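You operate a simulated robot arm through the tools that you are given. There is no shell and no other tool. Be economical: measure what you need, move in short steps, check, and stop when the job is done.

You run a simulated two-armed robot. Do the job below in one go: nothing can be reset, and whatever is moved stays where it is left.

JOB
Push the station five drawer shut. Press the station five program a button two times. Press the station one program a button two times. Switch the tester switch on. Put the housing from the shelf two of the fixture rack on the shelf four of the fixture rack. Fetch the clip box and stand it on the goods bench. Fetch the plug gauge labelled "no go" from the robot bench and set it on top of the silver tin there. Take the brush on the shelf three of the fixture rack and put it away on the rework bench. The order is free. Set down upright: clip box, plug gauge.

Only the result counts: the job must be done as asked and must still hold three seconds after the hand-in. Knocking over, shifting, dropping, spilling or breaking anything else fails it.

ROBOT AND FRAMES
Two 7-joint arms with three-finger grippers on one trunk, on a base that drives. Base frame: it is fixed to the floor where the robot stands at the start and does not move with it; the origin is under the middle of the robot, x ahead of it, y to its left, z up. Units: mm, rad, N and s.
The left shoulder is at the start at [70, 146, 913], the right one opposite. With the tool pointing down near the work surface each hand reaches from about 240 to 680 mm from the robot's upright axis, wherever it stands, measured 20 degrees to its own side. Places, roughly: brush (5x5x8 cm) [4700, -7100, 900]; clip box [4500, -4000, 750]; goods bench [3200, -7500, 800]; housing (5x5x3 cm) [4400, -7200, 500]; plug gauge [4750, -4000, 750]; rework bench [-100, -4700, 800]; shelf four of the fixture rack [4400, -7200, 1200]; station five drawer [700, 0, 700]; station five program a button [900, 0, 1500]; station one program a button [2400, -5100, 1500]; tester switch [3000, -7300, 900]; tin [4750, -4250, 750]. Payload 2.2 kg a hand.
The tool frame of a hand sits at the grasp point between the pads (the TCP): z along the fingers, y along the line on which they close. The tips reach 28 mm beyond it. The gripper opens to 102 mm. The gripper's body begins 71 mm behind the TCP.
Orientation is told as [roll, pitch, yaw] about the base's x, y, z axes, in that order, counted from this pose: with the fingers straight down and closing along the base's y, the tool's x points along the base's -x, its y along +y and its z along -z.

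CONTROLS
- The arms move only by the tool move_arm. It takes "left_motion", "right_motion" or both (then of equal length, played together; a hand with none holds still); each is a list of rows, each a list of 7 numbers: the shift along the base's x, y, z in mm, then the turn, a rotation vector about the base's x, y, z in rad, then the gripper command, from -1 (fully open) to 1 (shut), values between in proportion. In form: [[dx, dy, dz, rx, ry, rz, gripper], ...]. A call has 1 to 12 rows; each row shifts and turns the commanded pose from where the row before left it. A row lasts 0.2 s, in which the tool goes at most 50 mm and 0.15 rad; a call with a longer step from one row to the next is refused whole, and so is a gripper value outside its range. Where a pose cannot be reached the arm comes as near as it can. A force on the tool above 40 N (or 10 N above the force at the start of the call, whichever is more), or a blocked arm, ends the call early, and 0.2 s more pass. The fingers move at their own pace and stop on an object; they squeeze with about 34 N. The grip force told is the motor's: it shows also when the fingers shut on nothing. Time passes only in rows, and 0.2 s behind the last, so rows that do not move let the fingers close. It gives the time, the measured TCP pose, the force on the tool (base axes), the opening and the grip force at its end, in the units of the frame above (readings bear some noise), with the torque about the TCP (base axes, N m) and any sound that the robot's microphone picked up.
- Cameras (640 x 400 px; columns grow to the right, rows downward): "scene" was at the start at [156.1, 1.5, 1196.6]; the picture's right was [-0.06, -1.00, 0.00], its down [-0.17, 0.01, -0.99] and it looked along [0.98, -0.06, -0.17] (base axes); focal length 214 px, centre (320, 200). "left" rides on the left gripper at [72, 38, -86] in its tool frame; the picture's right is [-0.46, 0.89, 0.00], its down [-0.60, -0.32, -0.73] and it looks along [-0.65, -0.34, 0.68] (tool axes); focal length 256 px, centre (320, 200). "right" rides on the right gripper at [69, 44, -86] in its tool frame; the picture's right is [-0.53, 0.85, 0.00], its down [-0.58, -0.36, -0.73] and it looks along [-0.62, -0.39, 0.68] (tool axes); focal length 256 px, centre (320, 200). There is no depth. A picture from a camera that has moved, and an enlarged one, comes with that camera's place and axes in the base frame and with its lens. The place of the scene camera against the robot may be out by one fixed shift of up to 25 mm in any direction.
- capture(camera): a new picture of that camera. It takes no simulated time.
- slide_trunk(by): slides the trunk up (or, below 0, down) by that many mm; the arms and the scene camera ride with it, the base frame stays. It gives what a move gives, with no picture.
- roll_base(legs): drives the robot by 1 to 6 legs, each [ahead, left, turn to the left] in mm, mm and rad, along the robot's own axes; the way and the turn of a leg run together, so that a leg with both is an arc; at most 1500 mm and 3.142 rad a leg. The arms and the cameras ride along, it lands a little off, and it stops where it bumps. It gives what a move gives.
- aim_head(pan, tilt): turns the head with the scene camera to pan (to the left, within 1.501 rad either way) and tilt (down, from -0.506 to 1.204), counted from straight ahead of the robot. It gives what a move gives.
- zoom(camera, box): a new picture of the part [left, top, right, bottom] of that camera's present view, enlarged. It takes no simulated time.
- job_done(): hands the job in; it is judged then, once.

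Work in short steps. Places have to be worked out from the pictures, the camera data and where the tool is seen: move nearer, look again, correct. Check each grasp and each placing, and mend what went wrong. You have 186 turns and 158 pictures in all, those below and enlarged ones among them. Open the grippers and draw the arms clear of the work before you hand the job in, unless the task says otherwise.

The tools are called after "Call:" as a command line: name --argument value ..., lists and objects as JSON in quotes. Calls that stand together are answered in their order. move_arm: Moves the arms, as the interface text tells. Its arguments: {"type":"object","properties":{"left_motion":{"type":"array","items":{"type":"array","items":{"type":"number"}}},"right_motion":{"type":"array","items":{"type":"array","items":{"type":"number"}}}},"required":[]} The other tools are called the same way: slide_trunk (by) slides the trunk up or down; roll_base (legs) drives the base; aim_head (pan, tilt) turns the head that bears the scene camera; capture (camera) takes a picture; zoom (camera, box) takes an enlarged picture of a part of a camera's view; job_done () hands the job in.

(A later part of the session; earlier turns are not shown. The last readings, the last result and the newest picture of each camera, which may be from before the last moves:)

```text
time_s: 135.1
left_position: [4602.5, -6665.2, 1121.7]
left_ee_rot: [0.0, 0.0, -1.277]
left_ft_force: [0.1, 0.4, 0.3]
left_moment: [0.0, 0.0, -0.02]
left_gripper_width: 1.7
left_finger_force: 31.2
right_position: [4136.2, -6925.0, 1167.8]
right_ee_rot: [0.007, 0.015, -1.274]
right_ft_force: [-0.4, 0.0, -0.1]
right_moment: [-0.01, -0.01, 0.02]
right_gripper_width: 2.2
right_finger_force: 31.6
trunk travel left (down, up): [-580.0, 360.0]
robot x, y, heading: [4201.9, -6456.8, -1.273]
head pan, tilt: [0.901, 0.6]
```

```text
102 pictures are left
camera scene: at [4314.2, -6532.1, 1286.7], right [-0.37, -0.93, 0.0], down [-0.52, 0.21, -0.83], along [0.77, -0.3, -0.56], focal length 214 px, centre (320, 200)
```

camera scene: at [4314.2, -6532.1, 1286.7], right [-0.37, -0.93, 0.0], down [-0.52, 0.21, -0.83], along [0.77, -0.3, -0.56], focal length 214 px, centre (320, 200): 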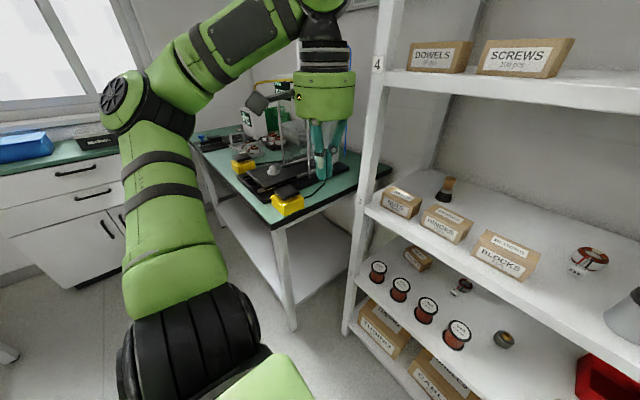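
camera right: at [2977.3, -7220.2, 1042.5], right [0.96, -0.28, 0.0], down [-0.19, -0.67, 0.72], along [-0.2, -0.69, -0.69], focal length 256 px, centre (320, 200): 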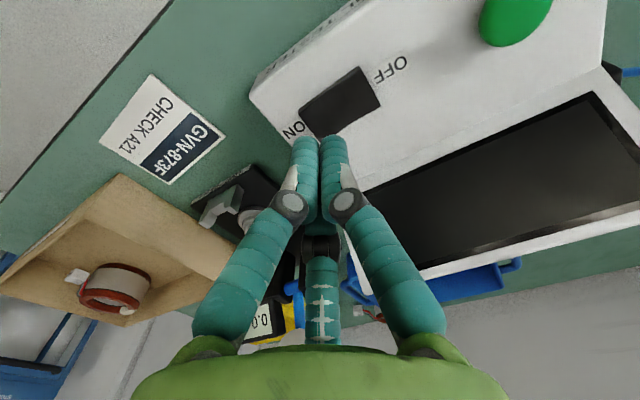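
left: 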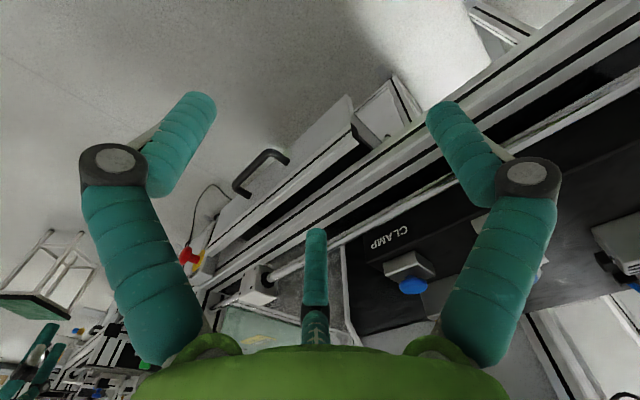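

The elbow is well clear of the left bench. I lower the trunk and tilt the right hand ~0.9 rad forward with the fingers opened to about 80 mm.

Call:
slide_trunk --by -400

Call:
move_arm --right_motion '[[0, 0, 0, -0.1436, -0.0434, 0, -0.6], [0, 0, 0, -0.1436, -0.0434, 0, -0.6], [0, 0, 0, -0.1436, -0.0434, 0, -0.6], [0, 0, 0, -0.1436, -0.0434, 0, -0.6], [0, 0, 0, -0.1436, -0.0434, 0, -0.6], [0, 0, 0, -0.1436, -0.0434, 0, -0.6], [0, 0, 0, 0, 0, 0, -0.6]]'

Call:
aim_head --pan -0.1 --tilt 0.6

Call:
capture --camera "scene"

Call:
capture --camera "right"

```text
time_s: 138.9
left_position: [4603.3, -6665.3, 722.3]
left_ee_rot: [0.0, 0.0, -1.277]
left_ft_force: [0.0, 0.3, -0.3]
left_moment: [0.01, 0.0, 0.0]
left_gripper_width: 2.1
left_finger_force: 31.2
right_position: [4137.5, -6926.5, 767.6]
right_ee_rot: [0.006, 0.014, -1.274]
right_ft_force: [-0.5, 0.4, -0.1]
right_moment: [0.0, -0.01, -0.01]
right_gripper_width: 2.2
right_finger_force: 31.5
trunk travel left (down, up): [-180.0, 760.0]
robot x, y, heading: [4203.7, -6457.4, -1.276]
head pan, tilt: [0.901, 0.6]
```

```text
time_s: 140.5
left_position: [4602.5, -6664.2, 722.1]
left_ee_rot: [-0.001, 0.001, -1.277]
left_ft_force: [0.0, 0.3, 0.5]
left_moment: [-0.01, -0.01, 0.03]
left_gripper_width: 2.2
left_finger_force: 31.8
right_position: [4136.9, -6926.0, 767.0]
right_ee_rot: [0.005, -0.888, -1.275]
right_ft_force: [0.0, -0.8, 0.0]
right_moment: [-0.01, 0.0, -0.01]
right_gripper_width: 81.4
right_finger_force: 0.0
trunk travel left (down, up): [-180.0, 760.0]
robot x, y, heading: [4204.9, -6460.9, -1.277]
head pan, tilt: [0.901, 0.6]
```

```text
time_s: 141.8
left_position: [4601.8, -6666.3, 722.7]
left_ee_rot: [-0.001, 0.003, -1.277]
left_ft_force: [-0.2, -0.2, -0.9]
left_moment: [0.01, -0.02, 0.01]
left_gripper_width: 1.8
left_finger_force: 31.6
right_position: [4136.3, -6925.7, 767.7]
right_ee_rot: [0.004, -0.885, -1.272]
right_ft_force: [0.4, 0.1, -0.7]
right_moment: [0.01, 0.02, 0.03]
right_gripper_width: 81.5
right_finger_force: 0.1
trunk travel left (down, up): [-180.0, 760.0]
robot x, y, heading: [4203.7, -6456.9, -1.284]
head pan, tilt: [-0.099, 0.6]
```

```text
101 pictures are left
camera scene: at [4249.2, -6586.2, 886.7], right [-0.98, -0.19, 0.0], down [-0.11, 0.55, -0.83], along [0.16, -0.81, -0.56], focal length 214 px, centre (320, 200)
```

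scene: 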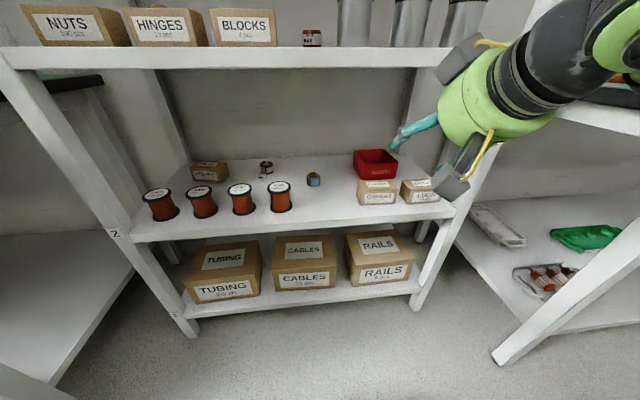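

```text
100 pictures are left
camera right: at [4146.7, -6808.3, 769.5], right [0.91, -0.07, 0.42], down [-0.41, 0.08, 0.91], along [-0.1, -0.99, 0.05], focal length 256 px, centre (320, 200)
```

right: 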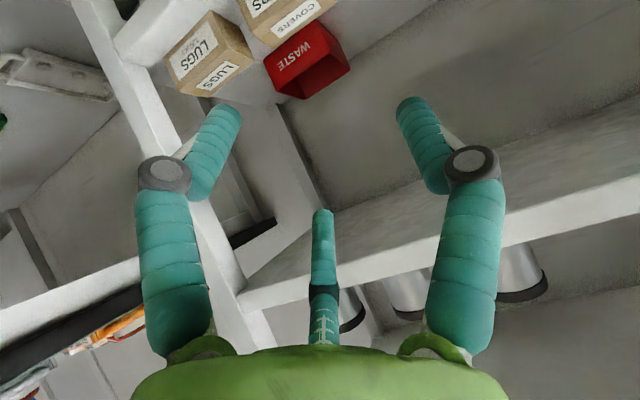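

Triangulated housing ≈ (4390,-7190,~530). I lower the hand to z≈610, shift it left in front of the housing, steepen it a little and yaw it slightly left so it clears the spools.

Call:
move_arm --right_motion '[[32, 10, -32, 0.0957, 0.0289, 0, -0.36], [32, 10, -32, 0.0957, 0.0289, 0, -0.36], [32, 10, -32, 0, 0, 0.12, -0.36], [32, 10, -32, 0, 0, 0.12, -0.36], [32, 10, -30, 0, 0, 0, -0.36], [0, 0, 0, 0, 0, 0, -0.36]]'

Call:
roll_base --legs '[[120, 0, 0]]'

Call:
capture --camera "right"

Call:
capture --camera "scene"

```text
time_s: 143.2
left_position: [4603.3, -6664.7, 721.5]
left_ee_rot: [-0.001, 0.0, -1.278]
left_ft_force: [-0.7, 0.8, 0.3]
left_moment: [0.01, 0.05, -0.04]
left_gripper_width: 2.1
left_finger_force: 30.8
right_position: [4297.2, -6875.7, 609.7]
right_ee_rot: [0.003, -0.684, -1.034]
right_ft_force: [0.5, 0.0, -0.2]
right_moment: [0.0, -0.01, 0.01]
right_gripper_width: 69.4
right_finger_force: 0.2
trunk travel left (down, up): [-180.0, 760.0]
robot x, y, heading: [4206.6, -6460.7, -1.278]
head pan, tilt: [-0.099, 0.6]
```

```text
time_s: 144.4
left_position: [4636.4, -6779.6, 722.2]
left_ee_rot: [0.0, -0.001, -1.278]
left_ft_force: [-1.0, -0.8, 1.0]
left_moment: [0.0, 0.03, -0.02]
left_gripper_width: 2.1
left_finger_force: 31.2
right_position: [4332.0, -6991.8, 609.9]
right_ee_rot: [0.007, -0.684, -1.034]
right_ft_force: [0.4, -0.5, -0.1]
right_moment: [-0.02, 0.0, 0.02]
right_gripper_width: 69.4
right_finger_force: 0.0
trunk travel left (down, up): [-180.0, 760.0]
robot x, y, heading: [4238.5, -6571.1, -1.275]
head pan, tilt: [-0.099, 0.6]
```

```text
99 pictures are left
camera right: at [4313.1, -6876.9, 634.0], right [0.94, 0.08, 0.34], down [-0.32, -0.18, 0.93], along [0.13, -0.98, -0.14], focal length 256 px, centre (320, 200)
```

right: 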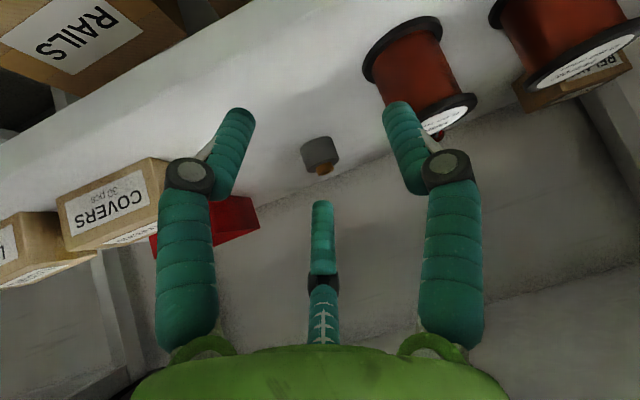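

```text
98 pictures are left
camera scene: at [4283.8, -6701.4, 886.6], right [-0.98, -0.19, 0.0], down [-0.11, 0.55, -0.82], along [0.16, -0.81, -0.57], focal length 214 px, centre (320, 200)
```

scene: 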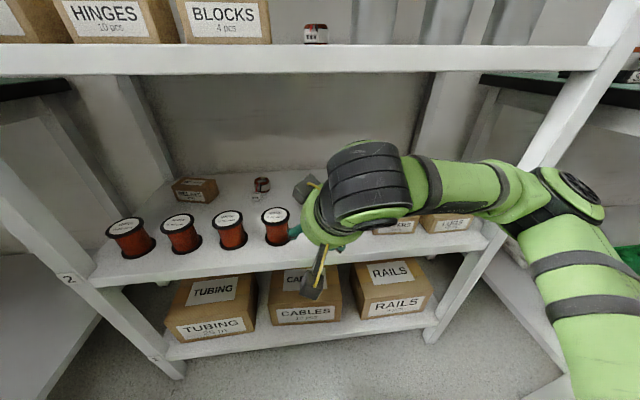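

The housing is centred between the fingers at ≈ (4376,-7186,535). I move in most of the way above it and look again.

Call:
move_arm --right_motion '[[8, -36, -4, 0, 0, 0, -0.36], [8, -36, -4, 0, 0, 0, -0.36], [8, -36, -4, 0, 0, 0, -0.36], [6, -26, -4, 0, 0, 0, -0.36], [0, 0, 0, 0, 0, 0, -0.36]]'

Call:
capture --camera "right"

```text
time_s: 145.6
left_position: [4636.9, -6780.7, 722.5]
left_ee_rot: [0.0, 0.0, -1.277]
left_ft_force: [-0.1, -0.2, 0.0]
left_moment: [-0.02, 0.03, 0.04]
left_gripper_width: 2.1
left_finger_force: 31.6
right_position: [4361.7, -7124.6, 594.8]
right_ee_rot: [0.004, -0.685, -1.033]
right_ft_force: [0.0, 1.3, 0.5]
right_moment: [-0.03, 0.01, 0.02]
right_gripper_width: 69.3
right_finger_force: 0.1
trunk travel left (down, up): [-180.0, 760.0]
robot x, y, heading: [4237.0, -6573.4, -1.28]
head pan, tilt: [-0.099, 0.6]
```

```text
97 pictures are left
camera right: at [4343.3, -7010.7, 617.7], right [0.94, 0.08, 0.34], down [-0.32, -0.18, 0.93], along [0.13, -0.98, -0.14], focal length 256 px, centre (320, 200)
```

right: 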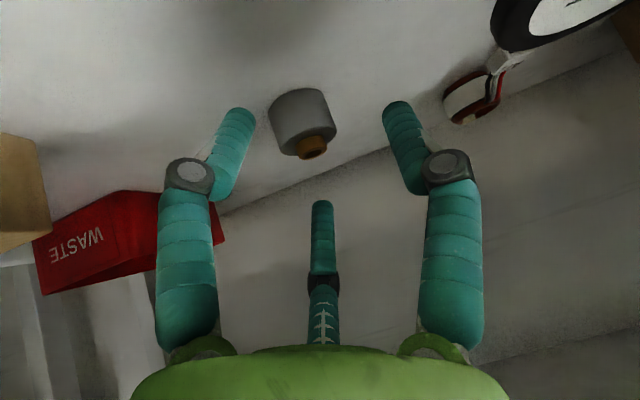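

Housing at ≈ (4376,-7194,530). I line up along the tool axis and descend onto it.

Call:
move_arm --right_motion '[[-5, -35, -3, 0, 0, 0, -0.36], [7, -11, -15, 0, 0, 0, -0.36], [7, -11, -15, 0, 0, 0, -0.36], [4, -7, -9, 0, 0, 0, -0.36], [0, 0, 0, 0, 0, 0, -0.36]]'

Call:
capture --camera "right"

Call:
zoom --camera "scene" --box '[220, 130, 420, 255]'

```text
time_s: 146.8
left_position: [4636.9, -6779.6, 722.6]
left_ee_rot: [0.0, -0.004, -1.278]
left_ft_force: [0.3, -0.6, -0.7]
left_moment: [0.0, 0.02, 0.0]
left_gripper_width: 1.7
left_finger_force: 32.1
right_position: [4372.6, -7188.4, 550.1]
right_ee_rot: [0.004, -0.683, -1.033]
right_ft_force: [-0.7, 0.7, 2.3]
right_moment: [0.0, 0.07, 0.02]
right_gripper_width: 75.1
right_finger_force: 0.4
trunk travel left (down, up): [-180.0, 760.0]
robot x, y, heading: [4240.2, -6568.8, -1.282]
head pan, tilt: [-0.099, 0.6]
```

```text
96 pictures are left
camera right: at [4356.0, -7074.8, 574.4], right [0.94, 0.08, 0.34], down [-0.32, -0.18, 0.93], along [0.13, -0.98, -0.14], focal length 256 px, centre (320, 200)
```

right: 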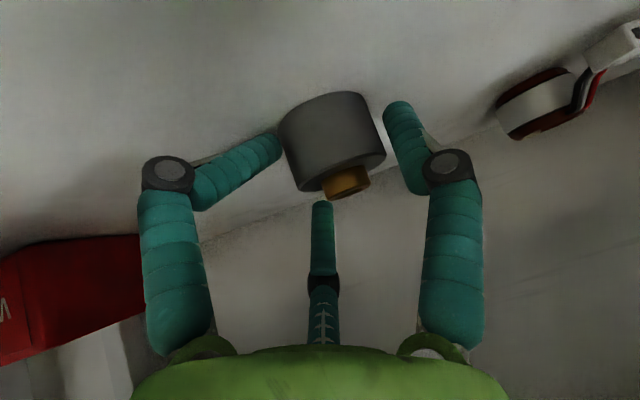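

```text
3.20 times, centred on (320, 192) of scene
camera zoom: at [4283.7, -6701.0, 886.5], right [-0.98, -0.19, 0.0], down [-0.11, 0.55, -0.83], along [0.16, -0.81, -0.56], focal length 686 px, centre (320, 224)
```

zoom: 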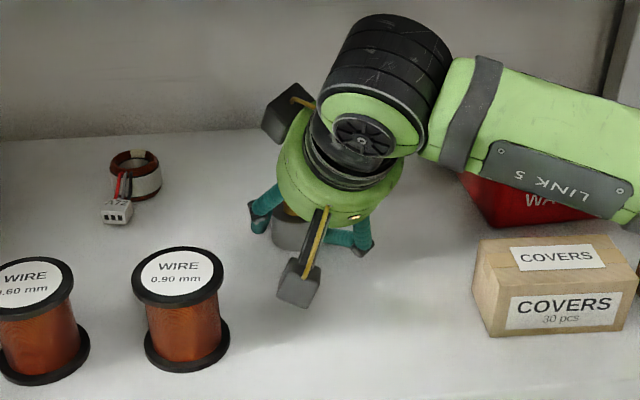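

The housing sits between the fingers; now close and check the grip.

Call:
move_arm --right_motion '[[0, 0, 0, 0, 0, 0, 0.2], [0, 0, 0, 0, 0, 0, 0.6], [0, 0, 0, 0, 0, 0, 1], [0, 0, 0, 0, 0, 0, 1]]'

Call:
capture --camera "right"

```text
time_s: 147.8
left_position: [4637.1, -6779.6, 722.8]
left_ee_rot: [0.0, -0.001, -1.277]
left_ft_force: [-0.3, -1.3, 1.3]
left_moment: [0.02, -0.02, 0.03]
left_gripper_width: 1.9
left_finger_force: 31.4
right_position: [4375.5, -7187.9, 554.1]
right_ee_rot: [0.006, -0.687, -1.033]
right_ft_force: [1.8, 0.6, 8.3]
right_moment: [-0.06, 0.03, 0.07]
right_gripper_width: 55.1
right_finger_force: 34.1
trunk travel left (down, up): [-180.0, 760.0]
robot x, y, heading: [4239.0, -6573.6, -1.277]
head pan, tilt: [-0.099, 0.6]
```

```text
94 pictures are left
camera right: at [4356.4, -7074.0, 577.0], right [0.94, 0.08, 0.34], down [-0.33, -0.17, 0.93], along [0.13, -0.98, -0.14], focal length 256 px, centre (320, 200)
```

right: 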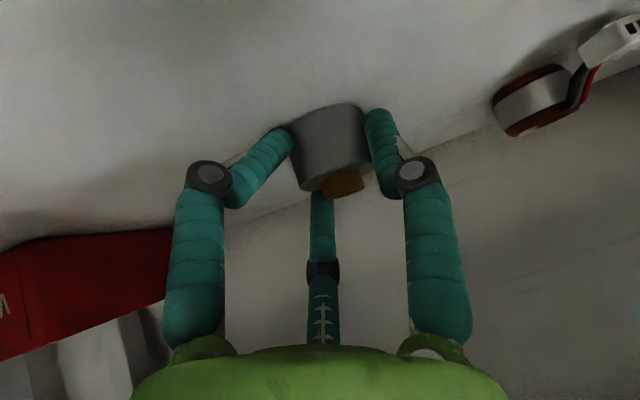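

Gripped at 55 mm width. Lift 50 mm and check it is held.

Call:
move_arm --right_motion '[[0, 0, 15, 0, 0, 0, 1], [0, 0, 20, 0, 0, 0, 1], [0, 0, 15, 0, 0, 0, 1], [0, 0, 0, 0, 0, 0, 1]]'

Call:
capture --camera "right"

Call:
zoom --camera "scene" --box '[220, 130, 420, 255]'

```text
time_s: 148.8
left_position: [4637.3, -6780.8, 722.2]
left_ee_rot: [0.001, -0.001, -1.277]
left_ft_force: [-0.3, -1.4, -0.2]
left_moment: [0.02, 0.01, -0.04]
left_gripper_width: 2.0
left_finger_force: 31.2
right_position: [4374.6, -7189.4, 602.4]
right_ee_rot: [0.004, -0.685, -1.034]
right_ft_force: [0.4, -0.9, -0.4]
right_moment: [0.02, 0.0, -0.03]
right_gripper_width: 50.4
right_finger_force: 34.2
trunk travel left (down, up): [-180.0, 760.0]
robot x, y, heading: [4235.8, -6573.4, -1.272]
head pan, tilt: [-0.099, 0.6]
```

```text
93 pictures are left
camera right: at [4356.2, -7074.8, 626.5], right [0.94, 0.08, 0.34], down [-0.32, -0.18, 0.93], along [0.13, -0.98, -0.14], focal length 256 px, centre (320, 200)
```

right: 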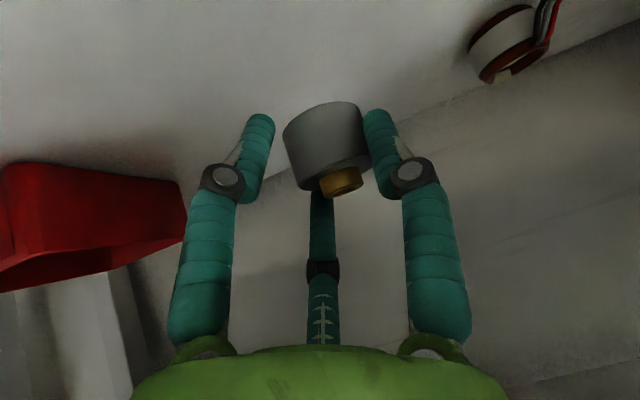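

```text
3.20 times, centred on (320, 192) of scene
camera zoom: at [4283.7, -6701.3, 886.6], right [-0.98, -0.19, 0.0], down [-0.11, 0.55, -0.82], along [0.16, -0.81, -0.57], focal length 686 px, centre (320, 224)
```

zoom: 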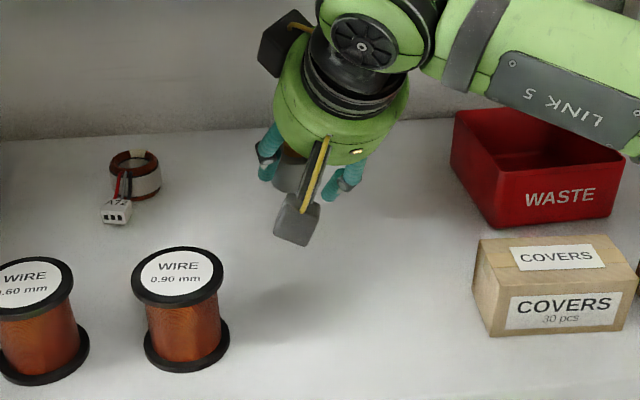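

Housing is held level at 50 mm width. I back the base straight out of the rack, then raise the trunk.

Call:
roll_base --legs '[[-330, 0, 0]]'

Call:
slide_trunk --by 400

Call:
slide_trunk --by 280

Call:
capture --camera "scene"

Call:
capture --camera "right"

```text
time_s: 151.0
left_position: [4541.7, -6463.6, 722.8]
left_ee_rot: [-0.001, 0.001, -1.279]
left_ft_force: [-0.5, -0.1, -0.3]
left_moment: [0.04, -0.03, -0.01]
left_gripper_width: 2.3
left_finger_force: 31.2
right_position: [4279.5, -6871.0, 602.5]
right_ee_rot: [0.004, -0.685, -1.036]
right_ft_force: [0.1, 0.9, -0.5]
right_moment: [0.03, 0.03, 0.0]
right_gripper_width: 49.7
right_finger_force: 34.1
trunk travel left (down, up): [-180.0, 760.0]
robot x, y, heading: [4143.9, -6255.2, -1.278]
head pan, tilt: [-0.099, 0.6]
```

```text
time_s: 154.9
left_position: [4541.8, -6464.3, 1123.3]
left_ee_rot: [0.001, 0.0, -1.279]
left_ft_force: [0.2, -0.4, 0.2]
left_moment: [0.01, 0.01, -0.01]
left_gripper_width: 2.0
left_finger_force: 31.4
right_position: [4278.7, -6871.3, 1002.2]
right_ee_rot: [0.005, -0.685, -1.035]
right_ft_force: [-0.5, -0.4, -0.7]
right_moment: [0.01, 0.02, 0.0]
right_gripper_width: 47.2
right_finger_force: 34.1
trunk travel left (down, up): [-580.0, 360.0]
robot x, y, heading: [4143.6, -6258.5, -1.282]
head pan, tilt: [-0.099, 0.6]
```

```text
time_s: 157.7
left_position: [4542.3, -6462.4, 1402.4]
left_ee_rot: [0.002, 0.0, -1.278]
left_ft_force: [-1.0, 0.3, -0.1]
left_moment: [-0.01, -0.02, 0.01]
left_gripper_width: 2.2
left_finger_force: 31.3
right_position: [4278.2, -6871.3, 1282.5]
right_ee_rot: [0.004, -0.684, -1.035]
right_ft_force: [0.8, -0.2, -1.4]
right_moment: [-0.01, 0.03, -0.01]
right_gripper_width: 47.4
right_finger_force: 34.1
trunk travel left (down, up): [-860.0, 80.0]
robot x, y, heading: [4143.6, -6257.4, -1.274]
head pan, tilt: [-0.099, 0.6]
```

```text
91 pictures are left
camera scene: at [4188.2, -6384.1, 1566.6], right [-0.98, -0.19, 0.0], down [-0.11, 0.55, -0.82], along [0.16, -0.81, -0.57], focal length 214 px, centre (320, 200)
```

scene: 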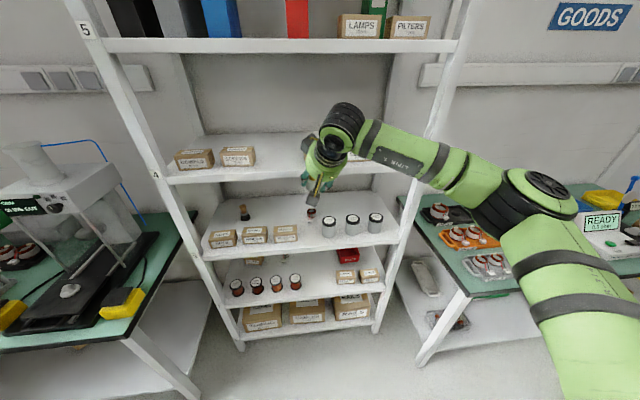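

```text
90 pictures are left
camera right: at [4260.4, -6757.6, 1306.1], right [0.94, 0.08, 0.34], down [-0.32, -0.18, 0.93], along [0.13, -0.98, -0.14], focal length 256 px, centre (320, 200)
```

right: 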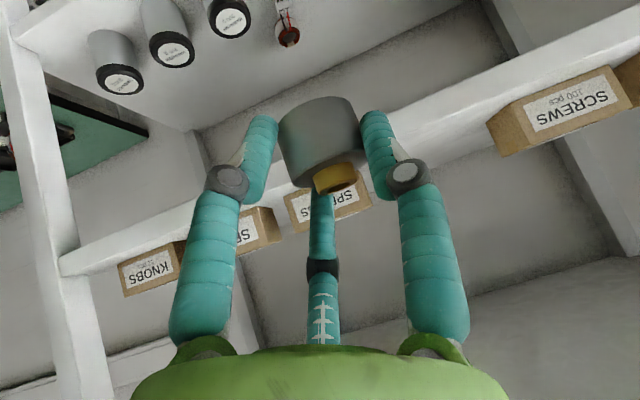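

The housing is still held. Target on shelf 4: the gap between SCREWS and SPRINGS, centre ≈ (4452,-7082), surface ≈ 1235. I raise 60 mm, shift left 105 and drive in part of the way.

Call:
slide_trunk --by 70

Call:
roll_base --legs '[[0, 105, 0], [170, 0, 0]]'

Call:
capture --camera "right"

Call:
capture --camera "scene"

```text
time_s: 158.8
left_position: [4542.3, -6463.0, 1472.7]
left_ee_rot: [0.0, 0.0, -1.281]
left_ft_force: [0.0, -0.5, -0.2]
left_moment: [0.04, 0.0, 0.0]
left_gripper_width: 2.1
left_finger_force: 31.3
right_position: [4278.2, -6872.9, 1352.6]
right_ee_rot: [0.004, -0.683, -1.034]
right_ft_force: [-0.4, 0.5, -2.4]
right_moment: [0.0, 0.03, 0.01]
right_gripper_width: 47.0
right_finger_force: 34.1
trunk travel left (down, up): [-930.0, 10.0]
robot x, y, heading: [4143.5, -6256.8, -1.282]
head pan, tilt: [-0.099, 0.6]
```

```text
time_s: 161.0
left_position: [4690.5, -6589.8, 1473.9]
left_ee_rot: [-0.001, -0.005, -1.283]
left_ft_force: [-0.4, 0.5, -0.1]
left_moment: [-0.05, -0.02, -0.02]
left_gripper_width: 2.2
left_finger_force: 31.8
right_position: [4427.5, -6998.9, 1354.4]
right_ee_rot: [0.002, -0.688, -1.032]
right_ft_force: [0.1, 1.0, -0.3]
right_moment: [-0.01, -0.01, -0.03]
right_gripper_width: 47.1
right_finger_force: 33.8
trunk travel left (down, up): [-930.0, 10.0]
robot x, y, heading: [4293.6, -6390.0, -1.28]
head pan, tilt: [-0.099, 0.6]
```

```text
89 pictures are left
camera right: at [4409.1, -6884.3, 1378.4], right [0.94, 0.08, 0.34], down [-0.32, -0.17, 0.93], along [0.13, -0.98, -0.13], focal length 256 px, centre (320, 200)
```

right: 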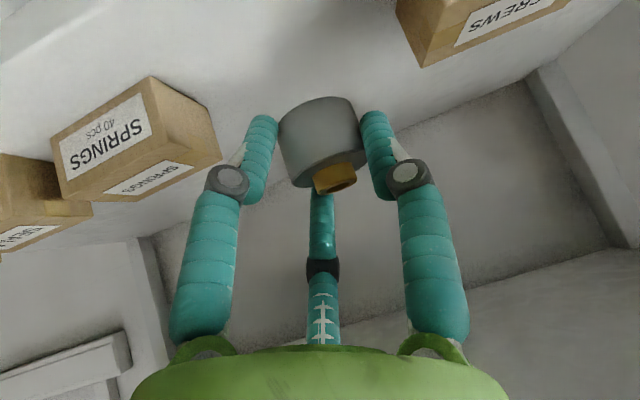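

```text
88 pictures are left
camera scene: at [4337.1, -6509.9, 1637.2], right [-0.98, -0.19, 0.0], down [-0.11, 0.55, -0.83], along [0.16, -0.81, -0.56], focal length 214 px, centre (320, 200)
```

scene: 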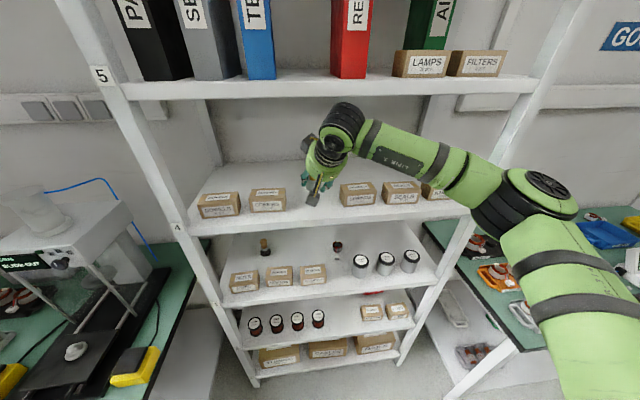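

The hand is in line with the gap. I drive 80 mm further and lower until near the shelf.

Call:
roll_base --legs '[[82, 0, 0]]'

Call:
move_arm --right_motion '[[0, 0, -20, 0, 0, 0, 1], [0, 0, -20, 0, 0, 0, 1], [0, 0, -10, 0, 0, 0, 1], [0, 0, 0, 0, 0, 0, 1]]'

Call:
capture --camera "right"

Call:
zoom --camera "scene" --box '[220, 110, 420, 235]'

```text
time_s: 162.1
left_position: [4710.5, -6660.8, 1476.2]
left_ee_rot: [0.0, -0.009, -1.281]
left_ft_force: [-0.4, 1.4, 0.6]
left_moment: [-0.1, -0.04, 0.0]
left_gripper_width: 2.0
left_finger_force: 31.5
right_position: [4446.8, -7069.8, 1358.1]
right_ee_rot: [0.002, -0.695, -1.034]
right_ft_force: [0.0, 0.5, -1.0]
right_moment: [-0.05, -0.03, -0.04]
right_gripper_width: 47.2
right_finger_force: 34.3
trunk travel left (down, up): [-930.0, 10.0]
robot x, y, heading: [4316.1, -6465.4, -1.279]
head pan, tilt: [-0.099, 0.6]
```

```text
time_s: 163.1
left_position: [4714.6, -6673.9, 1471.6]
left_ee_rot: [0.0, -0.001, -1.281]
left_ft_force: [0.0, -0.5, -0.8]
left_moment: [0.08, 0.01, 0.01]
left_gripper_width: 1.9
left_finger_force: 31.2
right_position: [4450.6, -7082.9, 1301.9]
right_ee_rot: [0.005, -0.684, -1.033]
right_ft_force: [0.5, -0.6, -0.4]
right_moment: [0.04, 0.02, -0.01]
right_gripper_width: 47.0
right_finger_force: 33.8
trunk travel left (down, up): [-930.0, 10.0]
robot x, y, heading: [4311.2, -6460.3, -1.282]
head pan, tilt: [-0.099, 0.6]
```

```text
87 pictures are left
camera right: at [4433.0, -6968.2, 1325.3], right [0.94, 0.08, 0.34], down [-0.32, -0.18, 0.93], along [0.13, -0.98, -0.14], focal length 256 px, centre (320, 200)
```

right: 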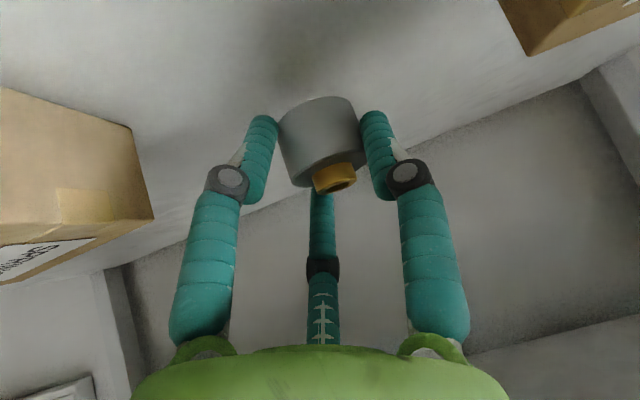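

```text
3.20 times, centred on (320, 172) of scene
camera zoom: at [4361.4, -6595.7, 1636.4], right [-0.98, -0.19, 0.0], down [-0.11, 0.56, -0.82], along [0.16, -0.81, -0.57], focal length 686 px, centre (320, 288)
```

zoom: 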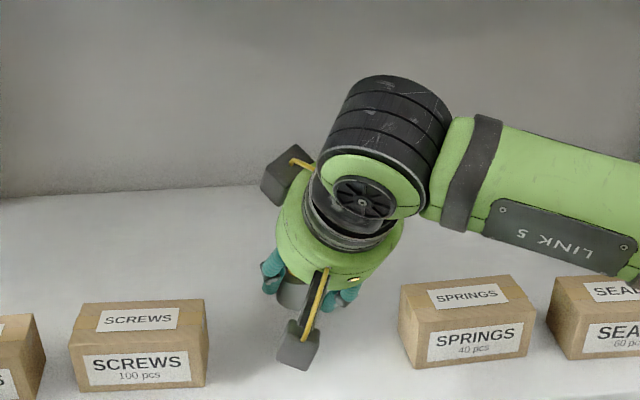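

Centred in the gap with good clearance. I lower in 5 mm steps to touch down.

Call:
move_arm --right_motion '[[0, 0, -8, 0, 0, 0, 1], [0, 0, -6, 0, 0, 0, 1], [0, 0, -5, 0, 0, 0, 1], [0, 0, -4, 0, 0, 0, 1], [0, 0, 0, 0, 0, 0, 1]]'

Call:
capture --camera "right"

```text
time_s: 164.3
left_position: [4712.7, -6671.2, 1472.7]
left_ee_rot: [-0.001, -0.002, -1.281]
left_ft_force: [0.4, -0.1, -0.1]
left_moment: [0.01, 0.01, 0.02]
left_gripper_width: 2.1
left_finger_force: 31.5
right_position: [4449.7, -7081.1, 1282.1]
right_ee_rot: [0.005, -0.688, -1.036]
right_ft_force: [0.0, -1.3, 6.9]
right_moment: [-0.07, 0.15, -0.01]
right_gripper_width: 46.9
right_finger_force: 34.3
trunk travel left (down, up): [-930.0, 10.0]
robot x, y, heading: [4316.2, -6465.2, -1.277]
head pan, tilt: [-0.099, 0.6]
```

```text
85 pictures are left
camera right: at [4432.1, -6965.6, 1305.4], right [0.94, 0.08, 0.34], down [-0.33, -0.17, 0.93], along [0.13, -0.98, -0.13], focal length 256 px, centre (320, 200)
```

right: 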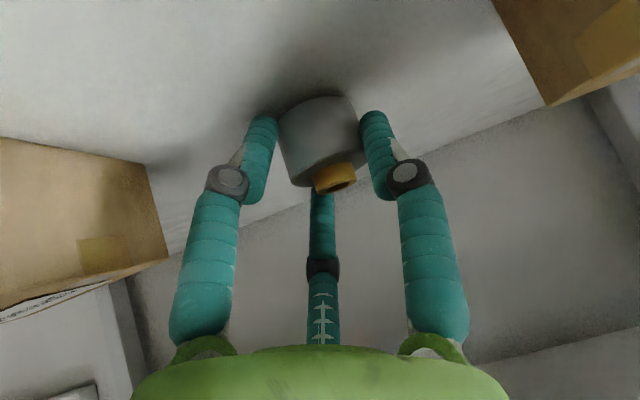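

Contact felt (7 N). Open to release, then check.

Call:
move_arm --right_motion '[[0, 0, -2, 0, 0, 0, 1], [0, 0, 0, 0, 0, 0, 0], [0, 0, 0, 0, 0, 0, -0.3], [0, 0, 0, 0, 0, 0, -0.5], [0, 0, 0, 0, 0, 0, -0.5]]'

Call:
capture --camera "right"

```text
time_s: 165.5
left_position: [4713.4, -6670.9, 1474.6]
left_ee_rot: [0.0, -0.001, -1.281]
left_ft_force: [0.8, -0.5, 0.1]
left_moment: [0.0, -0.03, 0.0]
left_gripper_width: 2.2
left_finger_force: 31.4
right_position: [4451.2, -7078.4, 1277.4]
right_ee_rot: [0.005, -0.685, -1.034]
right_ft_force: [0.7, 0.3, 1.9]
right_moment: [0.02, 0.02, 0.01]
right_gripper_width: 78.8
right_finger_force: 0.0
trunk travel left (down, up): [-930.0, 10.0]
robot x, y, heading: [4318.2, -6464.0, -1.278]
head pan, tilt: [-0.099, 0.6]
```

```text
84 pictures are left
camera right: at [4432.3, -6965.1, 1301.8], right [0.94, 0.08, 0.34], down [-0.32, -0.18, 0.93], along [0.13, -0.98, -0.14], focal length 256 px, centre (320, 200)
```

right: 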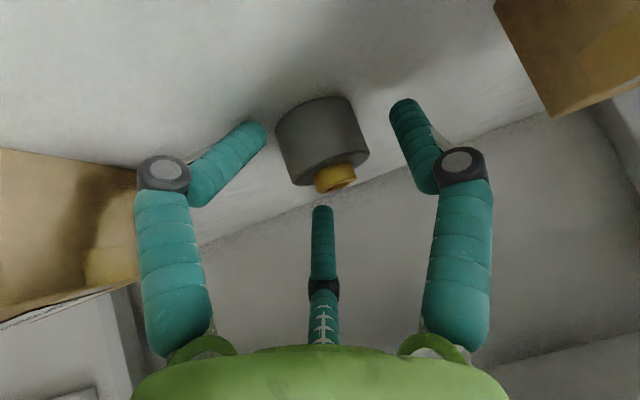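

Released, housing stands on the shelf. I withdraw along the tool axis and back the base out.

Call:
move_arm --right_motion '[[-8, 13, 19, 0, 0, 0, -0.5], [-14, 25, 35, 0, 0, 0, -0.5], [-14, 25, 20, 0, 0, 0, -0.5], [0, 0, 0, 0, 0, 0, -0.5]]'

Call:
roll_base --legs '[[-250, 0, 0]]'

Call:
slide_trunk --by -240

Call:
capture --camera "scene"

```text
time_s: 166.5
left_position: [4713.5, -6673.3, 1473.7]
left_ee_rot: [0.0, -0.002, -1.28]
left_ft_force: [0.5, 0.2, 0.1]
left_moment: [0.0, -0.02, 0.02]
left_gripper_width: 1.8
left_finger_force: 31.4
right_position: [4414.0, -7018.5, 1351.1]
right_ee_rot: [0.006, -0.684, -1.036]
right_ft_force: [0.3, -0.4, -0.3]
right_moment: [0.03, 0.01, 0.03]
right_gripper_width: 76.7
right_finger_force: 0.0
trunk travel left (down, up): [-930.0, 10.0]
robot x, y, heading: [4317.0, -6464.7, -1.282]
head pan, tilt: [-0.099, 0.6]
```

```text
time_s: 168.3
left_position: [4642.9, -6437.1, 1471.8]
left_ee_rot: [0.0, 0.002, -1.281]
left_ft_force: [0.4, -0.7, -0.1]
left_moment: [0.03, 0.02, 0.04]
left_gripper_width: 2.2
left_finger_force: 31.7
right_position: [4344.6, -6783.4, 1348.5]
right_ee_rot: [0.006, -0.681, -1.038]
right_ft_force: [-0.3, 0.0, -0.9]
right_moment: [0.04, 0.02, 0.04]
right_gripper_width: 76.4
right_finger_force: 0.0
trunk travel left (down, up): [-930.0, 10.0]
robot x, y, heading: [4244.6, -6225.8, -1.282]
head pan, tilt: [-0.099, 0.6]
```

```text
time_s: 170.8
left_position: [4641.9, -6433.2, 1232.8]
left_ee_rot: [0.001, -0.003, -1.282]
left_ft_force: [0.1, -0.4, -1.0]
left_moment: [-0.02, -0.03, -0.01]
left_gripper_width: 2.2
left_finger_force: 31.3
right_position: [4342.1, -6779.0, 1111.8]
right_ee_rot: [0.003, -0.684, -1.036]
right_ft_force: [0.1, 0.7, -0.4]
right_moment: [0.02, 0.0, 0.0]
right_gripper_width: 76.6
right_finger_force: 0.1
trunk travel left (down, up): [-690.0, 250.0]
robot x, y, heading: [4244.6, -6226.4, -1.281]
head pan, tilt: [-0.099, 0.6]
```

```text
83 pictures are left
camera scene: at [4288.7, -6353.5, 1396.7], right [-0.98, -0.19, 0.0], down [-0.11, 0.55, -0.83], along [0.16, -0.81, -0.56], focal length 214 px, centre (320, 200)
```

scene: 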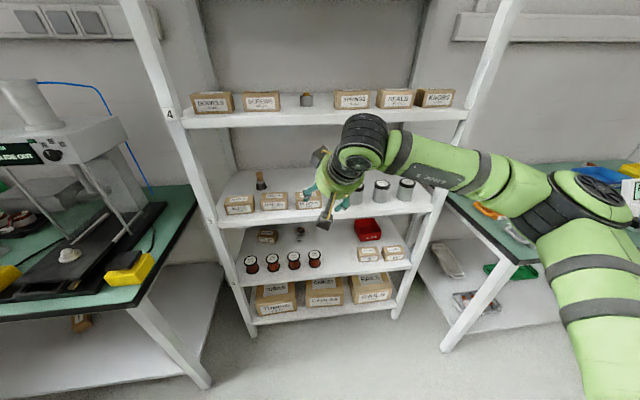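

Housing stands on shelf 4. Next the brush with the left hand: tuck the right hand back to pointing down, and tilt the left hand forward and open it.

Call:
move_arm --right_motion '[[-32, 24, 0, 0, 0, -0.12, 0], [-32, 24, 0, 0, 0, -0.12, 0], [-32, 24, 0, 0.131, 0.039, 0, 0], [-32, 24, 0, 0.131, 0.039, 0, 0], [-32, 24, 0, 0.131, 0.039, 0, 0], [-32, 24, 0, 0.131, 0.039, 0, 0], [-31, 24, 0, 0.131, 0.039, 0, 0]]' --left_motion '[[0, 0, 0, -0.134, -0.04, 0, -0.4], [0, 0, 0, -0.134, -0.04, 0, -0.4], [0, 0, 0, -0.134, -0.04, 0, -0.4], [0, 0, 0, -0.134, -0.04, 0, -0.4], [0, 0, 0, -0.134, -0.04, 0, -0.4], [0, 0, 0, 0, 0, 0, -0.4], [0, 0, 0, 0, 0, 0, -0.4]]'

Call:
roll_base --legs '[[220, -100, 0]]'

Call:
aim_head --pan 0.4 --tilt 0.7

Call:
capture --camera "scene"

Call:
capture --camera "left"

```text
time_s: 172.4
left_position: [4639.8, -6431.9, 1233.4]
left_ee_rot: [0.002, -0.704, -1.284]
left_ft_force: [0.0, 0.1, 0.4]
left_moment: [-0.04, -0.05, -0.02]
left_gripper_width: 71.3
left_finger_force: 0.1
right_position: [4117.8, -6608.5, 1111.4]
right_ee_rot: [0.01, -0.002, -1.278]
right_ft_force: [-0.9, 0.8, 0.0]
right_moment: [0.0, -0.01, 0.0]
right_gripper_width: 50.8
right_finger_force: 0.0
trunk travel left (down, up): [-690.0, 250.0]
robot x, y, heading: [4242.3, -6229.6, -1.286]
head pan, tilt: [-0.099, 0.6]
```

```text
time_s: 174.2
left_position: [4610.4, -6672.0, 1232.8]
left_ee_rot: [0.001, -0.701, -1.277]
left_ft_force: [-0.2, -0.8, 0.4]
left_moment: [-0.03, 0.01, -0.02]
left_gripper_width: 71.5
left_finger_force: 0.0
right_position: [4087.8, -6850.1, 1112.4]
right_ee_rot: [0.009, -0.003, -1.275]
right_ft_force: [0.7, 0.2, 0.4]
right_moment: [-0.01, 0.0, 0.02]
right_gripper_width: 51.0
right_finger_force: 0.0
trunk travel left (down, up): [-690.0, 250.0]
robot x, y, heading: [4211.0, -6467.9, -1.281]
head pan, tilt: [-0.099, 0.6]
```

```text
time_s: 175.1
left_position: [4609.8, -6671.8, 1233.9]
left_ee_rot: [0.001, -0.702, -1.279]
left_ft_force: [-0.4, -0.4, -0.5]
left_moment: [-0.02, -0.04, -0.03]
left_gripper_width: 71.1
left_finger_force: 0.1
right_position: [4086.8, -6850.5, 1112.5]
right_ee_rot: [0.009, -0.002, -1.275]
right_ft_force: [0.1, 0.8, -0.9]
right_moment: [-0.01, 0.0, -0.03]
right_gripper_width: 51.0
right_finger_force: 0.0
trunk travel left (down, up): [-690.0, 250.0]
robot x, y, heading: [4214.2, -6466.8, -1.277]
head pan, tilt: [0.4, 0.7]
```

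```text
82 pictures are left
camera scene: at [4293.8, -6571.9, 1388.1], right [-0.77, -0.64, 0.0], down [-0.41, 0.5, -0.77], along [0.49, -0.59, -0.64], focal length 214 px, centre (320, 200)
```

scene: 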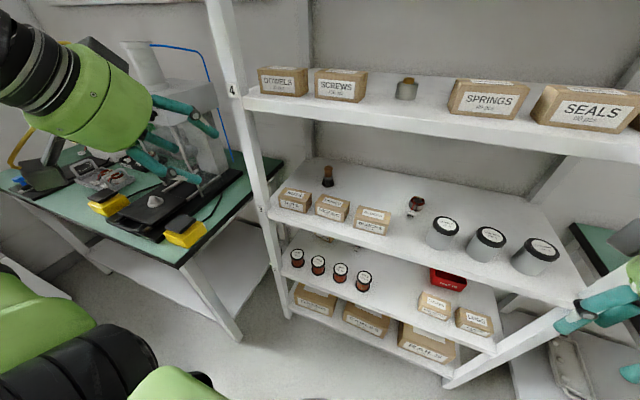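

```text
81 pictures are left
camera left: at [4614.7, -6555.0, 1251.6], right [0.95, -0.09, 0.3], down [-0.31, -0.08, 0.95], along [-0.06, -0.99, -0.1], focal length 256 px, centre (320, 200)
```

left: 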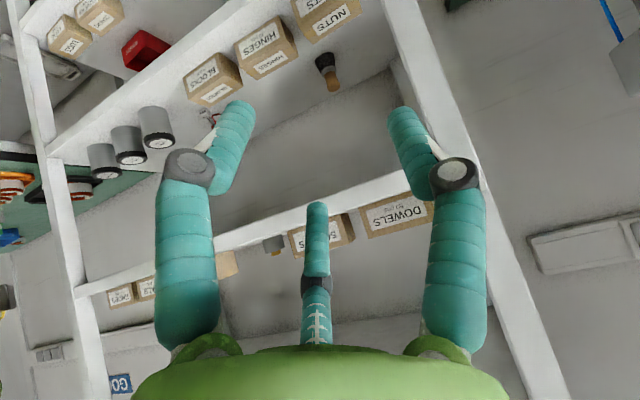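

Brush ≈ (4677,-7071, ~945), handle up, just behind the NUTS/HINGES boxes. I lower the trunk and drive 110 mm nearer, then look from the left hand.

Call:
slide_trunk --by -200

Call:
roll_base --legs '[[110, 0, 0]]'

Call:
move_arm --left_motion '[[-3, -40, 0, 0, 0, 0, -0.4], [-3, -40, 0, 0, 0, 0, -0.4], [-3, -40, 0, 0, 0, 0, -0.4], [0, 0, 0, 0, 0, 0, -0.4]]'

Call:
capture --camera "left"

Call:
capture --camera "scene"

```text
time_s: 177.3
left_position: [4610.1, -6672.6, 1032.7]
left_ee_rot: [0.001, -0.7, -1.281]
left_ft_force: [-0.4, 0.2, -0.4]
left_moment: [0.01, 0.01, 0.01]
left_gripper_width: 71.7
left_finger_force: 0.0
right_position: [4086.0, -6851.2, 911.6]
right_ee_rot: [0.008, -0.001, -1.276]
right_ft_force: [0.6, -0.1, 0.3]
right_moment: [-0.03, 0.01, 0.0]
right_gripper_width: 50.9
right_finger_force: 0.0
trunk travel left (down, up): [-490.0, 450.0]
robot x, y, heading: [4211.5, -6464.0, -1.28]
head pan, tilt: [0.4, 0.7]
```

```text
time_s: 178.5
left_position: [4642.3, -6776.6, 1032.7]
left_ee_rot: [0.0, -0.701, -1.279]
left_ft_force: [-0.7, -1.1, 0.5]
left_moment: [-0.01, -0.02, 0.02]
left_gripper_width: 71.4
left_finger_force: 0.1
right_position: [4117.8, -6954.5, 911.1]
right_ee_rot: [0.008, -0.002, -1.277]
right_ft_force: [-0.5, 0.0, 0.3]
right_moment: [0.03, 0.02, 0.04]
right_gripper_width: 51.2
right_finger_force: 0.0
trunk travel left (down, up): [-490.0, 450.0]
robot x, y, heading: [4243.0, -6570.0, -1.278]
head pan, tilt: [0.4, 0.7]
```

```text
time_s: 179.5
left_position: [4632.1, -6896.9, 1032.9]
left_ee_rot: [0.001, -0.7, -1.278]
left_ft_force: [-1.0, 0.1, -0.2]
left_moment: [0.0, 0.0, -0.01]
left_gripper_width: 71.4
left_finger_force: 0.1
right_position: [4117.6, -6954.2, 911.9]
right_ee_rot: [0.009, -0.002, -1.277]
right_ft_force: [0.1, 0.8, -0.4]
right_moment: [-0.01, -0.03, 0.01]
right_gripper_width: 51.3
right_finger_force: 0.1
trunk travel left (down, up): [-490.0, 450.0]
robot x, y, heading: [4242.2, -6569.4, -1.278]
head pan, tilt: [0.4, 0.7]
```

```text
80 pictures are left
camera left: at [4636.8, -6778.2, 1052.0], right [0.95, -0.09, 0.3], down [-0.31, -0.08, 0.95], along [-0.06, -0.99, -0.1], focal length 256 px, centre (320, 200)
```

left: 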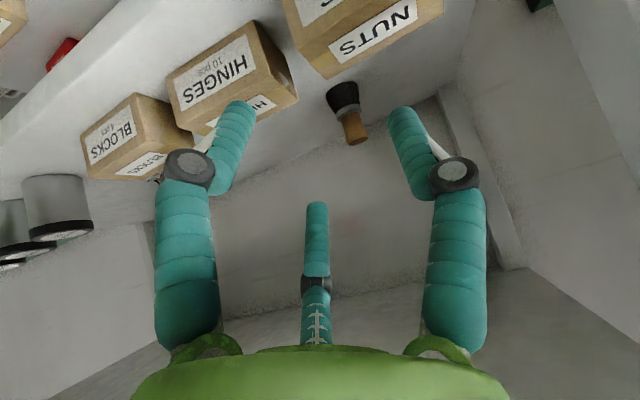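

```text
79 pictures are left
camera scene: at [4325.2, -6675.0, 1188.1], right [-0.77, -0.64, 0.0], down [-0.41, 0.5, -0.77], along [0.49, -0.59, -0.64], focal length 214 px, centre (320, 200)
```

scene: 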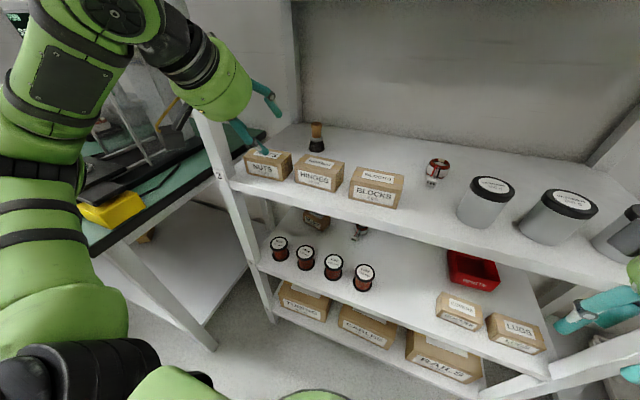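

Brush ≈ (4689,-7115), handle centre z≈938, box tops ≈925. I move the left hand over the boxes to a pre-grasp point.

Call:
move_arm --left_motion '[[11, -44, -5, 0, 0, 0, -0.4], [11, -44, -7, 0, 0, 0, -0.4], [11, -44, -8, 0, 0, 0, -0.4], [11, -40, -8, 0, 0, 0, -0.4], [0, 0, 0, 0, 0, 0, -0.4]]'

Call:
capture --camera "left"

Call:
capture --camera "scene"

```text
time_s: 180.7
left_position: [4675.5, -7070.3, 1005.4]
left_ee_rot: [0.0, -0.702, -1.279]
left_ft_force: [0.3, -0.4, -0.3]
left_moment: [0.03, -0.01, -0.01]
left_gripper_width: 71.2
left_finger_force: 0.0
right_position: [4117.7, -6954.5, 912.1]
right_ee_rot: [0.009, -0.002, -1.276]
right_ft_force: [-0.5, -0.3, -0.5]
right_moment: [-0.04, 0.01, -0.01]
right_gripper_width: 50.9
right_finger_force: 0.0
trunk travel left (down, up): [-490.0, 450.0]
robot x, y, heading: [4242.6, -6570.4, -1.282]
head pan, tilt: [0.4, 0.7]
```

```text
78 pictures are left
camera left: at [4680.9, -6952.1, 1024.3], right [0.95, -0.09, 0.3], down [-0.31, -0.08, 0.95], along [-0.06, -0.99, -0.1], focal length 256 px, centre (320, 200)
```

left: 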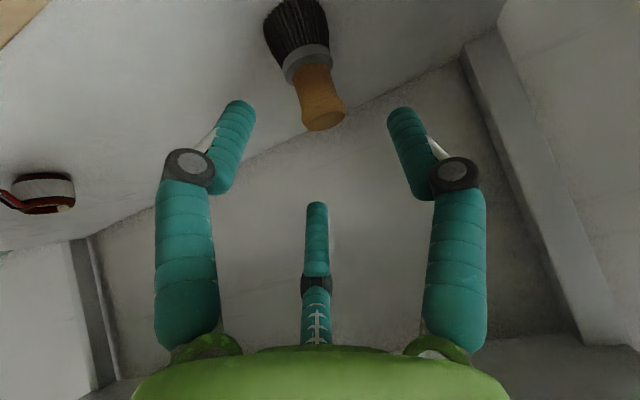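

```text
77 pictures are left
camera scene: at [4325.0, -6675.1, 1188.2], right [-0.77, -0.64, 0.0], down [-0.41, 0.5, -0.77], along [0.49, -0.59, -0.64], focal length 214 px, centre (320, 200)
```

scene: 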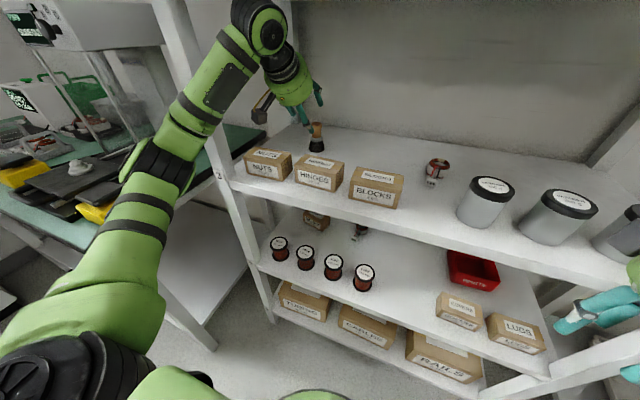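

Handle mid at ≈ (4691,-7115,939). Descend along the tool axis to grasp it.

Call:
move_arm --left_motion '[[5, -14, -18, 0, 0, 0, -0.4], [5, -14, -18, 0, 0, 0, -0.4], [5, -14, -18, 0, 0, 0, -0.4], [0, 0, 0, 0, 0, 0, -0.4]]'

Call:
capture --camera "left"

```text
time_s: 181.7
left_position: [4690.3, -7111.8, 951.2]
left_ee_rot: [0.0, -0.7, -1.278]
left_ft_force: [-0.2, 0.5, -0.4]
left_moment: [-0.02, -0.02, -0.02]
left_gripper_width: 71.2
left_finger_force: 0.0
right_position: [4117.7, -6953.8, 910.5]
right_ee_rot: [0.008, -0.002, -1.276]
right_ft_force: [0.6, 0.2, -0.6]
right_moment: [-0.01, -0.01, 0.03]
right_gripper_width: 50.9
right_finger_force: 0.0
trunk travel left (down, up): [-490.0, 450.0]
robot x, y, heading: [4245.5, -6567.2, -1.283]
head pan, tilt: [0.4, 0.7]
```

```text
76 pictures are left
camera left: at [4696.1, -6993.4, 969.9], right [0.95, -0.09, 0.3], down [-0.31, -0.08, 0.95], along [-0.06, -0.99, -0.1], focal length 256 px, centre (320, 200)
```

left: 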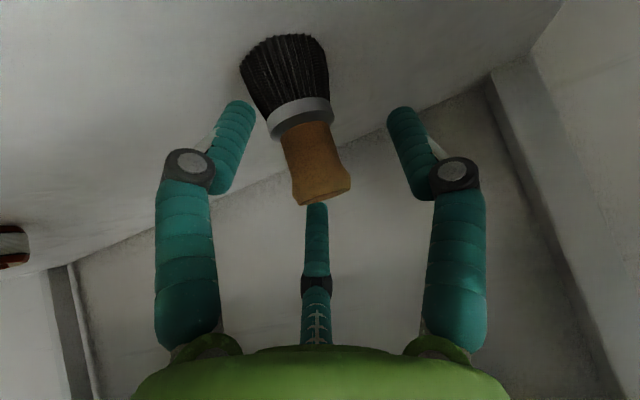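

The handle lies between the fingers. Close.

Call:
move_arm --left_motion '[[0, 0, 0, 0, 0, 0, 0], [0, 0, 0, 0, 0, 0, 0.5], [0, 0, 0, 0, 0, 0, 1], [0, 0, 0, 0, 0, 0, 1], [0, 0, 15, 0, 0, 0, 1], [0, 0, 20, 0, 0, 0, 1], [0, 0, 15, 0, 0, 0, 1]]'

Call:
capture --camera "left"

```text
time_s: 183.3
left_position: [4690.9, -7111.0, 1000.8]
left_ee_rot: [0.001, -0.7, -1.281]
left_ft_force: [0.6, -0.5, -0.7]
left_moment: [0.01, -0.01, 0.02]
left_gripper_width: 35.7
left_finger_force: 34.4
right_position: [4118.4, -6955.2, 910.6]
right_ee_rot: [0.008, -0.002, -1.275]
right_ft_force: [0.3, 0.3, 0.0]
right_moment: [0.0, -0.01, -0.03]
right_gripper_width: 51.0
right_finger_force: 0.0
trunk travel left (down, up): [-490.0, 450.0]
robot x, y, heading: [4243.9, -6569.4, -1.28]
head pan, tilt: [0.4, 0.7]
```

```text
75 pictures are left
camera left: at [4695.2, -6993.8, 1019.6], right [0.95, -0.09, 0.3], down [-0.31, -0.08, 0.95], along [-0.06, -0.99, -0.1], focal length 256 px, centre (320, 200)
```

left: 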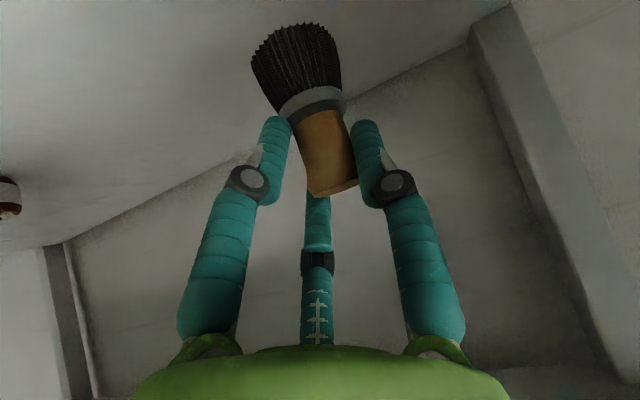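

Brush lifted. Before pulling out over the boxes I check clearance above (shelf 4) and below.

Call:
aim_head --pan 0.5 --tilt 0.25

Call:
capture --camera "scene"

```text
time_s: 184.2
left_position: [4690.4, -7112.6, 1000.9]
left_ee_rot: [0.001, -0.702, -1.279]
left_ft_force: [0.2, -0.2, -0.1]
left_moment: [-0.01, 0.03, 0.01]
left_gripper_width: 35.6
left_finger_force: 34.0
right_position: [4117.4, -6953.4, 910.6]
right_ee_rot: [0.008, -0.001, -1.274]
right_ft_force: [0.0, 0.6, 0.0]
right_moment: [0.02, -0.01, 0.01]
right_gripper_width: 51.0
right_finger_force: 0.1
trunk travel left (down, up): [-490.0, 450.0]
robot x, y, heading: [4239.1, -6570.7, -1.281]
head pan, tilt: [0.499, 0.25]
```

```text
74 pictures are left
camera scene: at [4337.3, -6676.4, 1228.8], right [-0.7, -0.71, 0.0], down [-0.18, 0.17, -0.97], along [0.69, -0.68, -0.25], focal length 214 px, centre (320, 200)
```

scene: 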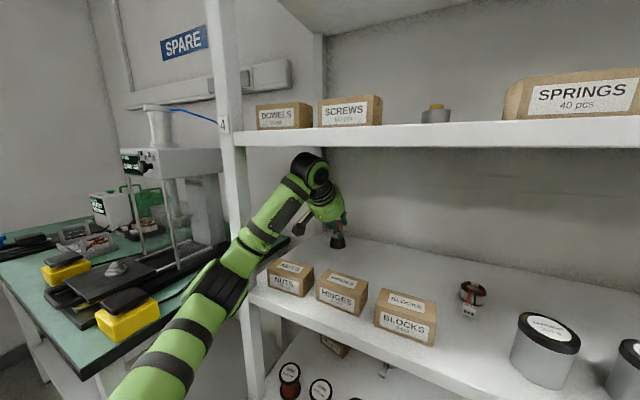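

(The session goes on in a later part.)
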